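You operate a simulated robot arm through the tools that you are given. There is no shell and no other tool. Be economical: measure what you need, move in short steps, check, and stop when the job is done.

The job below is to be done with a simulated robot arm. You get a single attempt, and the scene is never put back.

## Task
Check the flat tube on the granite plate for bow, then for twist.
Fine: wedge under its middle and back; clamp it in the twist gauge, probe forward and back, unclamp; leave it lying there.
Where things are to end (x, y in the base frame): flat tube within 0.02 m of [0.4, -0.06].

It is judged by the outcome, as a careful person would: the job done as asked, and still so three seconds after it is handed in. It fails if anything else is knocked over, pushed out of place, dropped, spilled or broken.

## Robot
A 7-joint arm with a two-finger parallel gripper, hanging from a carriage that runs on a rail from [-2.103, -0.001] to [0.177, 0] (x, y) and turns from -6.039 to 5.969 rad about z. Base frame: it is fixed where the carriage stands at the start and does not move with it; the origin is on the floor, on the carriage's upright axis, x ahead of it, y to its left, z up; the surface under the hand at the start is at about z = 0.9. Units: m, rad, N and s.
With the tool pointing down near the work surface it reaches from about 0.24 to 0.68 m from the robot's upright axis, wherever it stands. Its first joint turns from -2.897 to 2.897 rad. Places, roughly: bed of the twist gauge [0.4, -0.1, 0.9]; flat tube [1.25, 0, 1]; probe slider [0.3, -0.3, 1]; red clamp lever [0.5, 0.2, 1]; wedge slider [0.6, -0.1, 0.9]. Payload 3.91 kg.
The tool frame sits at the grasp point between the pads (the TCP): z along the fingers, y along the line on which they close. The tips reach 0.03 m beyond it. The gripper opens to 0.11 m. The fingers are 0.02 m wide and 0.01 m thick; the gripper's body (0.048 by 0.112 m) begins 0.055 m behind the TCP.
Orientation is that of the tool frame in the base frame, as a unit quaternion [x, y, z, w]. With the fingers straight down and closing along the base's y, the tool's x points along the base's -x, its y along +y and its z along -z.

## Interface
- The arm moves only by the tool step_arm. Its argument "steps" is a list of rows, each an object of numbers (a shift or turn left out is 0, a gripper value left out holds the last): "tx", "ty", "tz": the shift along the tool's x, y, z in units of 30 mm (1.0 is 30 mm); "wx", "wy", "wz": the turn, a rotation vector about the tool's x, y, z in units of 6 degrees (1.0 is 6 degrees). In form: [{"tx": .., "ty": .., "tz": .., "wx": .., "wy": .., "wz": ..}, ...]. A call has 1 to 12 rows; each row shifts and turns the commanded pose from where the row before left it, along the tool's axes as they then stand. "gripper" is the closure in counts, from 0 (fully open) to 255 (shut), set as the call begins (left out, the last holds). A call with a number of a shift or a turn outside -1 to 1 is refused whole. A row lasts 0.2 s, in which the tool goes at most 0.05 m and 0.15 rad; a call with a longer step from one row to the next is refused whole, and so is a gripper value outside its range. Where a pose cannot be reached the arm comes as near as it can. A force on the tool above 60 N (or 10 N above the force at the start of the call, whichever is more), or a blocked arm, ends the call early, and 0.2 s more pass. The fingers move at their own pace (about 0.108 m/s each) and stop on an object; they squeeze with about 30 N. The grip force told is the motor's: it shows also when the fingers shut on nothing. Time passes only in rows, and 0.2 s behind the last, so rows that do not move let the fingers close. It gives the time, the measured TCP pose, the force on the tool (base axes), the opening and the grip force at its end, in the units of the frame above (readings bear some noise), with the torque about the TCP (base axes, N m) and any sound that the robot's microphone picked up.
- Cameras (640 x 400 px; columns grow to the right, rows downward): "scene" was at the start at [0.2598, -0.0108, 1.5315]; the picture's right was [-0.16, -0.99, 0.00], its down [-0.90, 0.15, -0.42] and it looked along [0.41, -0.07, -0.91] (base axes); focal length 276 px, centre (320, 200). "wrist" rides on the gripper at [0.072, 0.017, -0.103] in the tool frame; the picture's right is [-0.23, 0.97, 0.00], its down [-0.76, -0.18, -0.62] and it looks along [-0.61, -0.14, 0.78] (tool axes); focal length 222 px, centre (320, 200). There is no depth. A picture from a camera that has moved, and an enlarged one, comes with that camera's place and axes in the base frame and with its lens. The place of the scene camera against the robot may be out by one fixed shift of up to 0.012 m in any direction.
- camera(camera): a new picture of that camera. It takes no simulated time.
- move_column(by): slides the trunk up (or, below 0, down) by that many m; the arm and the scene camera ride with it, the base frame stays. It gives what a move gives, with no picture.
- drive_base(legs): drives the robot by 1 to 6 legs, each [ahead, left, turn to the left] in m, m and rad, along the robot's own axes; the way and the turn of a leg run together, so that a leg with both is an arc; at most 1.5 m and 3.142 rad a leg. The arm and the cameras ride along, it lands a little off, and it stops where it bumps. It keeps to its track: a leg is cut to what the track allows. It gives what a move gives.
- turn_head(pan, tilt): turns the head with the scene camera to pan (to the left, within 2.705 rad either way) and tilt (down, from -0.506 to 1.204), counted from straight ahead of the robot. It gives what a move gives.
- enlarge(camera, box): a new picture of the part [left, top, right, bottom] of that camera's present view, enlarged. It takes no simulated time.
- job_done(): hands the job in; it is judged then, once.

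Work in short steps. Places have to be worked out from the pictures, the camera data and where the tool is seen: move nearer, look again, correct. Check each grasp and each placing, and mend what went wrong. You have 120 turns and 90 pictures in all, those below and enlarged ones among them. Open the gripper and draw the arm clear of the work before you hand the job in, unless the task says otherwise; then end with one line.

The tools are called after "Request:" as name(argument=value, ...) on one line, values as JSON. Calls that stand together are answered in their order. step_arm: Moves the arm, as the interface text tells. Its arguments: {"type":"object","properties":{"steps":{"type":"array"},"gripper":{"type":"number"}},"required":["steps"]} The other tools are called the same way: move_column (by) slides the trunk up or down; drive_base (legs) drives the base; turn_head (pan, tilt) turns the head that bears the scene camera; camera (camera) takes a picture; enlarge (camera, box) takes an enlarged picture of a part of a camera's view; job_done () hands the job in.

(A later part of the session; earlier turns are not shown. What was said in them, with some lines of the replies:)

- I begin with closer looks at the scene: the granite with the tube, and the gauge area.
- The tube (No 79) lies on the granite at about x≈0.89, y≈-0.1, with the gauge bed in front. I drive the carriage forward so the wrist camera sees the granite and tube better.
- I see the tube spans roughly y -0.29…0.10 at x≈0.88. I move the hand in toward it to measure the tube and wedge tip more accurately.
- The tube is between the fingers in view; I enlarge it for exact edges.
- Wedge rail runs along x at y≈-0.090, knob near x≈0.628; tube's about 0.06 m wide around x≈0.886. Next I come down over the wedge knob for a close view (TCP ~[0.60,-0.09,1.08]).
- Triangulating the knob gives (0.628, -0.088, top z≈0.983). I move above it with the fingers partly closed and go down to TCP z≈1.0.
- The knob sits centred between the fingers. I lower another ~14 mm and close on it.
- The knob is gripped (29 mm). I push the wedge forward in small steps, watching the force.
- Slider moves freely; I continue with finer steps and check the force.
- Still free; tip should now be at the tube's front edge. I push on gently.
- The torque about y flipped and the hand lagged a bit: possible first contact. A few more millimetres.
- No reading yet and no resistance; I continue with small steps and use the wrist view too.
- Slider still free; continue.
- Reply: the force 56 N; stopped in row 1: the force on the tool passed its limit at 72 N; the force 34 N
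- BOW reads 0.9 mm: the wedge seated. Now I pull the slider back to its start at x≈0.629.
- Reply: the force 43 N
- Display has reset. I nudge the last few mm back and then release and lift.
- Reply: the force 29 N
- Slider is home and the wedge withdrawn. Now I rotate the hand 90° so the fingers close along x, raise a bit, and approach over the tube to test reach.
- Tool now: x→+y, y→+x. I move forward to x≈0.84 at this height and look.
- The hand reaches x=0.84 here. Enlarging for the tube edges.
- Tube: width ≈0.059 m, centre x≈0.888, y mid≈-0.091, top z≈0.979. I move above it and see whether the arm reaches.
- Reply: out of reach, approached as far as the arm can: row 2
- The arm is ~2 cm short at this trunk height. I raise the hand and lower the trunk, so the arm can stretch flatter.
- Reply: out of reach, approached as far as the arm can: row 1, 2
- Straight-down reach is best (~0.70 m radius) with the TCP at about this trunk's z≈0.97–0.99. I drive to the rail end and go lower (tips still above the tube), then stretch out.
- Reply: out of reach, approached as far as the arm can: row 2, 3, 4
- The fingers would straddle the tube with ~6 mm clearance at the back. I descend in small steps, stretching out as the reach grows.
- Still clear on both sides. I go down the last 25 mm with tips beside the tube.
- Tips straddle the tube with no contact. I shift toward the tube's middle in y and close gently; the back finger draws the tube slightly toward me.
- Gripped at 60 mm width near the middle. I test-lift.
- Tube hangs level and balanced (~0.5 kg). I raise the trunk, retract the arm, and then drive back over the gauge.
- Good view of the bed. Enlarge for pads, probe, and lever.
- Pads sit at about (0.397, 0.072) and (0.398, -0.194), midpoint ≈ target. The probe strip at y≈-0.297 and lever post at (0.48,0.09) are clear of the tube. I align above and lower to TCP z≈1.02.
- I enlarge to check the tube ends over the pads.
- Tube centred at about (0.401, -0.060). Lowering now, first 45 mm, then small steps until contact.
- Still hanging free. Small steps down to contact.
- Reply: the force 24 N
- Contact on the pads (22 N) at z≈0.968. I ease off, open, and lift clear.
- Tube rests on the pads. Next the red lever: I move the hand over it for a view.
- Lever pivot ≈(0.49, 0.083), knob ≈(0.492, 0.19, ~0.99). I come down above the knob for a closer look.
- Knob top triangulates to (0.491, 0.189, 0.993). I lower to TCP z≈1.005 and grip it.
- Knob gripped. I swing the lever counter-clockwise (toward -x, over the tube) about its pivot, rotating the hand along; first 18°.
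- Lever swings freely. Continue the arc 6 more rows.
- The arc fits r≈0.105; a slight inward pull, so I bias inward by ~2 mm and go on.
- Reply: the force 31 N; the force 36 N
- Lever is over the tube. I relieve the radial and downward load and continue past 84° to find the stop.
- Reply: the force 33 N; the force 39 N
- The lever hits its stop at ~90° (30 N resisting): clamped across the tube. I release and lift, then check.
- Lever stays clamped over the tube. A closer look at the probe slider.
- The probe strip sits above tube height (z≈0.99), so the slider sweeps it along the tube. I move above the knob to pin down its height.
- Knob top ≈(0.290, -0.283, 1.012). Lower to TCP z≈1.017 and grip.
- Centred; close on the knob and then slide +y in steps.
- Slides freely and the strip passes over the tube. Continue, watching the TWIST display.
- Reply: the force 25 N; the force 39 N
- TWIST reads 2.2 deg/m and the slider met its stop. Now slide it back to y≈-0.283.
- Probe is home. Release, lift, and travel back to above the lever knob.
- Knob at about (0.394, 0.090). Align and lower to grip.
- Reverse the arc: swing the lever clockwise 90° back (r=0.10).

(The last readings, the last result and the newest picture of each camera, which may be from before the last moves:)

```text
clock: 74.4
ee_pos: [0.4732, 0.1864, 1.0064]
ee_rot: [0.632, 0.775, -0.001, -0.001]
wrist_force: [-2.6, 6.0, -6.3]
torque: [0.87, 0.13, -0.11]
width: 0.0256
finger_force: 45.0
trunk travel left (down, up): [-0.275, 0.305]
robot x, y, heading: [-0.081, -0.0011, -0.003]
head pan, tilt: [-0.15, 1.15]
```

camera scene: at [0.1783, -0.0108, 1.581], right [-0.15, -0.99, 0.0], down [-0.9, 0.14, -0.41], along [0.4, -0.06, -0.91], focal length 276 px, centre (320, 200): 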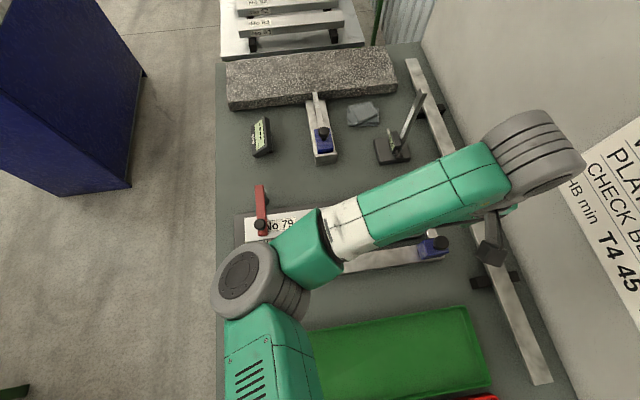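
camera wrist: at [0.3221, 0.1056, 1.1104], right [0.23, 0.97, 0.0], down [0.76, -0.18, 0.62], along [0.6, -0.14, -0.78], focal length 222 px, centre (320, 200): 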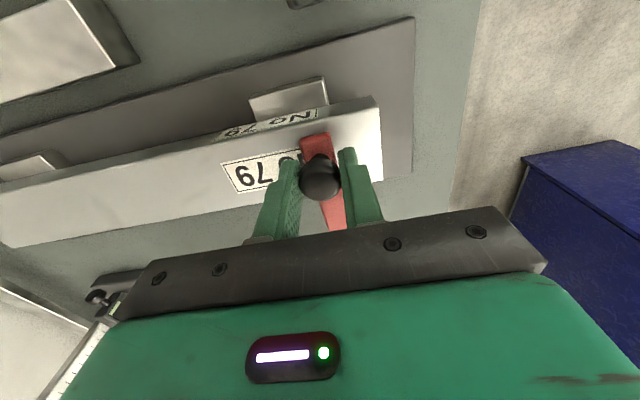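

The last ~11° back to the starting place, then check.

Request:
step_arm(steps=[{"tx": -0.018, "ty": 0.349, "wz": 1}, {"tx": -0.01, "ty": 0.3, "wz": 0.9}])

Request:
step_arm(gripper=80, steps=[{"tx": 0}, {"tx": 0}, {"tz": -0.7}, {"tz": -1}, {"tz": -1}, {"tz": -1}, {"tz": -1}, {"tz": -1}])

Request:
camera(camera="scene")

Request:
camera(camera="wrist")

Request:
enlarge(camera="scene", box=[200, 160, 480, 320])

```text
clock: 75.0
ee_pos: [0.4915, 0.1892, 1.0067]
ee_rot: [0.705, 0.709, 0.0, -0.001]
wrist_force: [3.7, 7.7, -22.8]
torque: [0.69, -0.31, 0.32]
width: 0.0256
finger_force: 45.2
trunk travel left (down, up): [-0.275, 0.305]
robot x, y, heading: [-0.0794, 0.0007, -0.001]
head pan, tilt: [-0.15, 1.15]
```

```text
clock: 76.8
ee_pos: [0.4931, 0.1877, 1.1778]
ee_rot: [0.704, 0.71, -0.002, -0.002]
wrist_force: [-0.3, 0.1, 0.2]
torque: [0.02, -0.04, 0.0]
width: 0.0754
finger_force: 0.1
trunk travel left (down, up): [-0.275, 0.305]
robot x, y, heading: [-0.0787, 0.0023, 0.001]
head pan, tilt: [-0.15, 1.15]
```

```text
25 pictures are left
camera scene: at [0.1783, -0.011, 1.5809], right [-0.15, -0.99, 0.0], down [-0.9, 0.14, -0.41], along [0.4, -0.06, -0.91], focal length 276 px, centre (320, 200)
```

scene: 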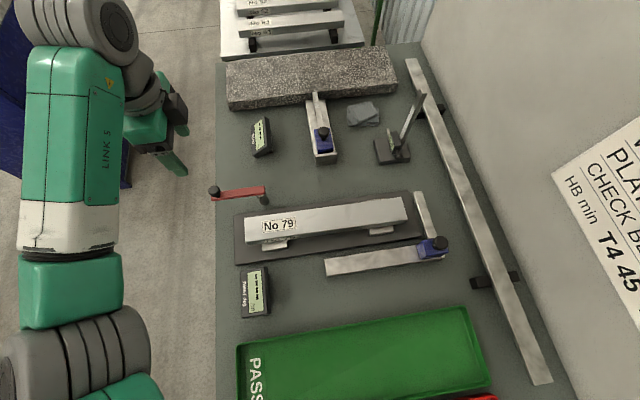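

```text
24 pictures are left
camera wrist: at [0.5106, 0.2623, 1.282], right [0.98, -0.22, 0.0], down [-0.17, -0.76, 0.62], along [-0.14, -0.61, -0.78], focal length 222 px, centre (320, 200)
```

wrist: 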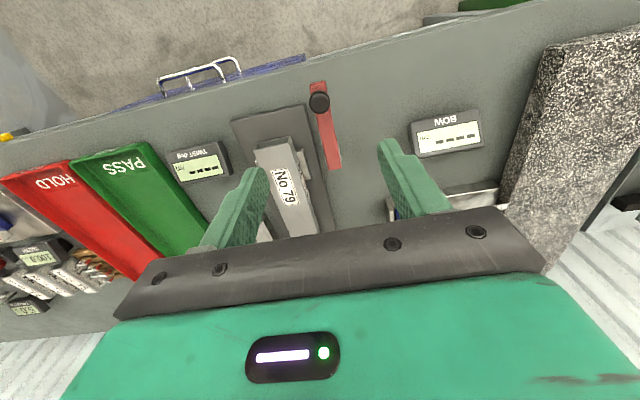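

```text
2.29 times, centred on (340, 240) of scene
camera zoom: at [0.1783, -0.011, 1.5809], right [-0.15, -0.99, 0.0], down [-0.9, 0.14, -0.41], along [0.4, -0.06, -0.91], focal length 632 px, centre (274, 109)
```

zoom: 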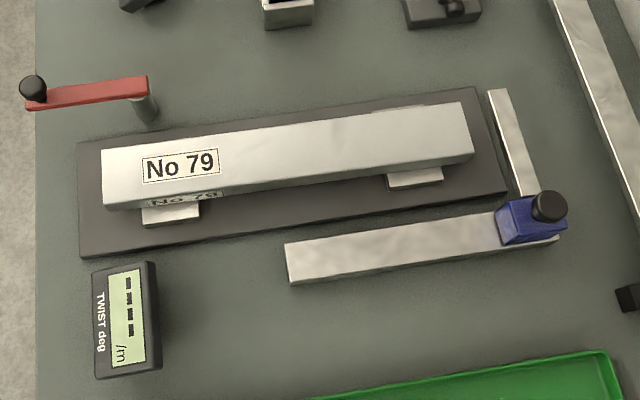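

The clamp lever is open again and the wedge and probe sliders are back home. The tube rests on the gauge at about (0.40, -0.06), and the arm is clear. Handing in.

Request:
job_done()

```text
The job is handed in.
```

The flat tube read 0.9 mm bow on the granite plate and 2.2 deg/m twist in the gauge; it now lies unclamped in the twist gauge at about [0.40, -0.06], with the wedge, probe and clamp lever back where they started.
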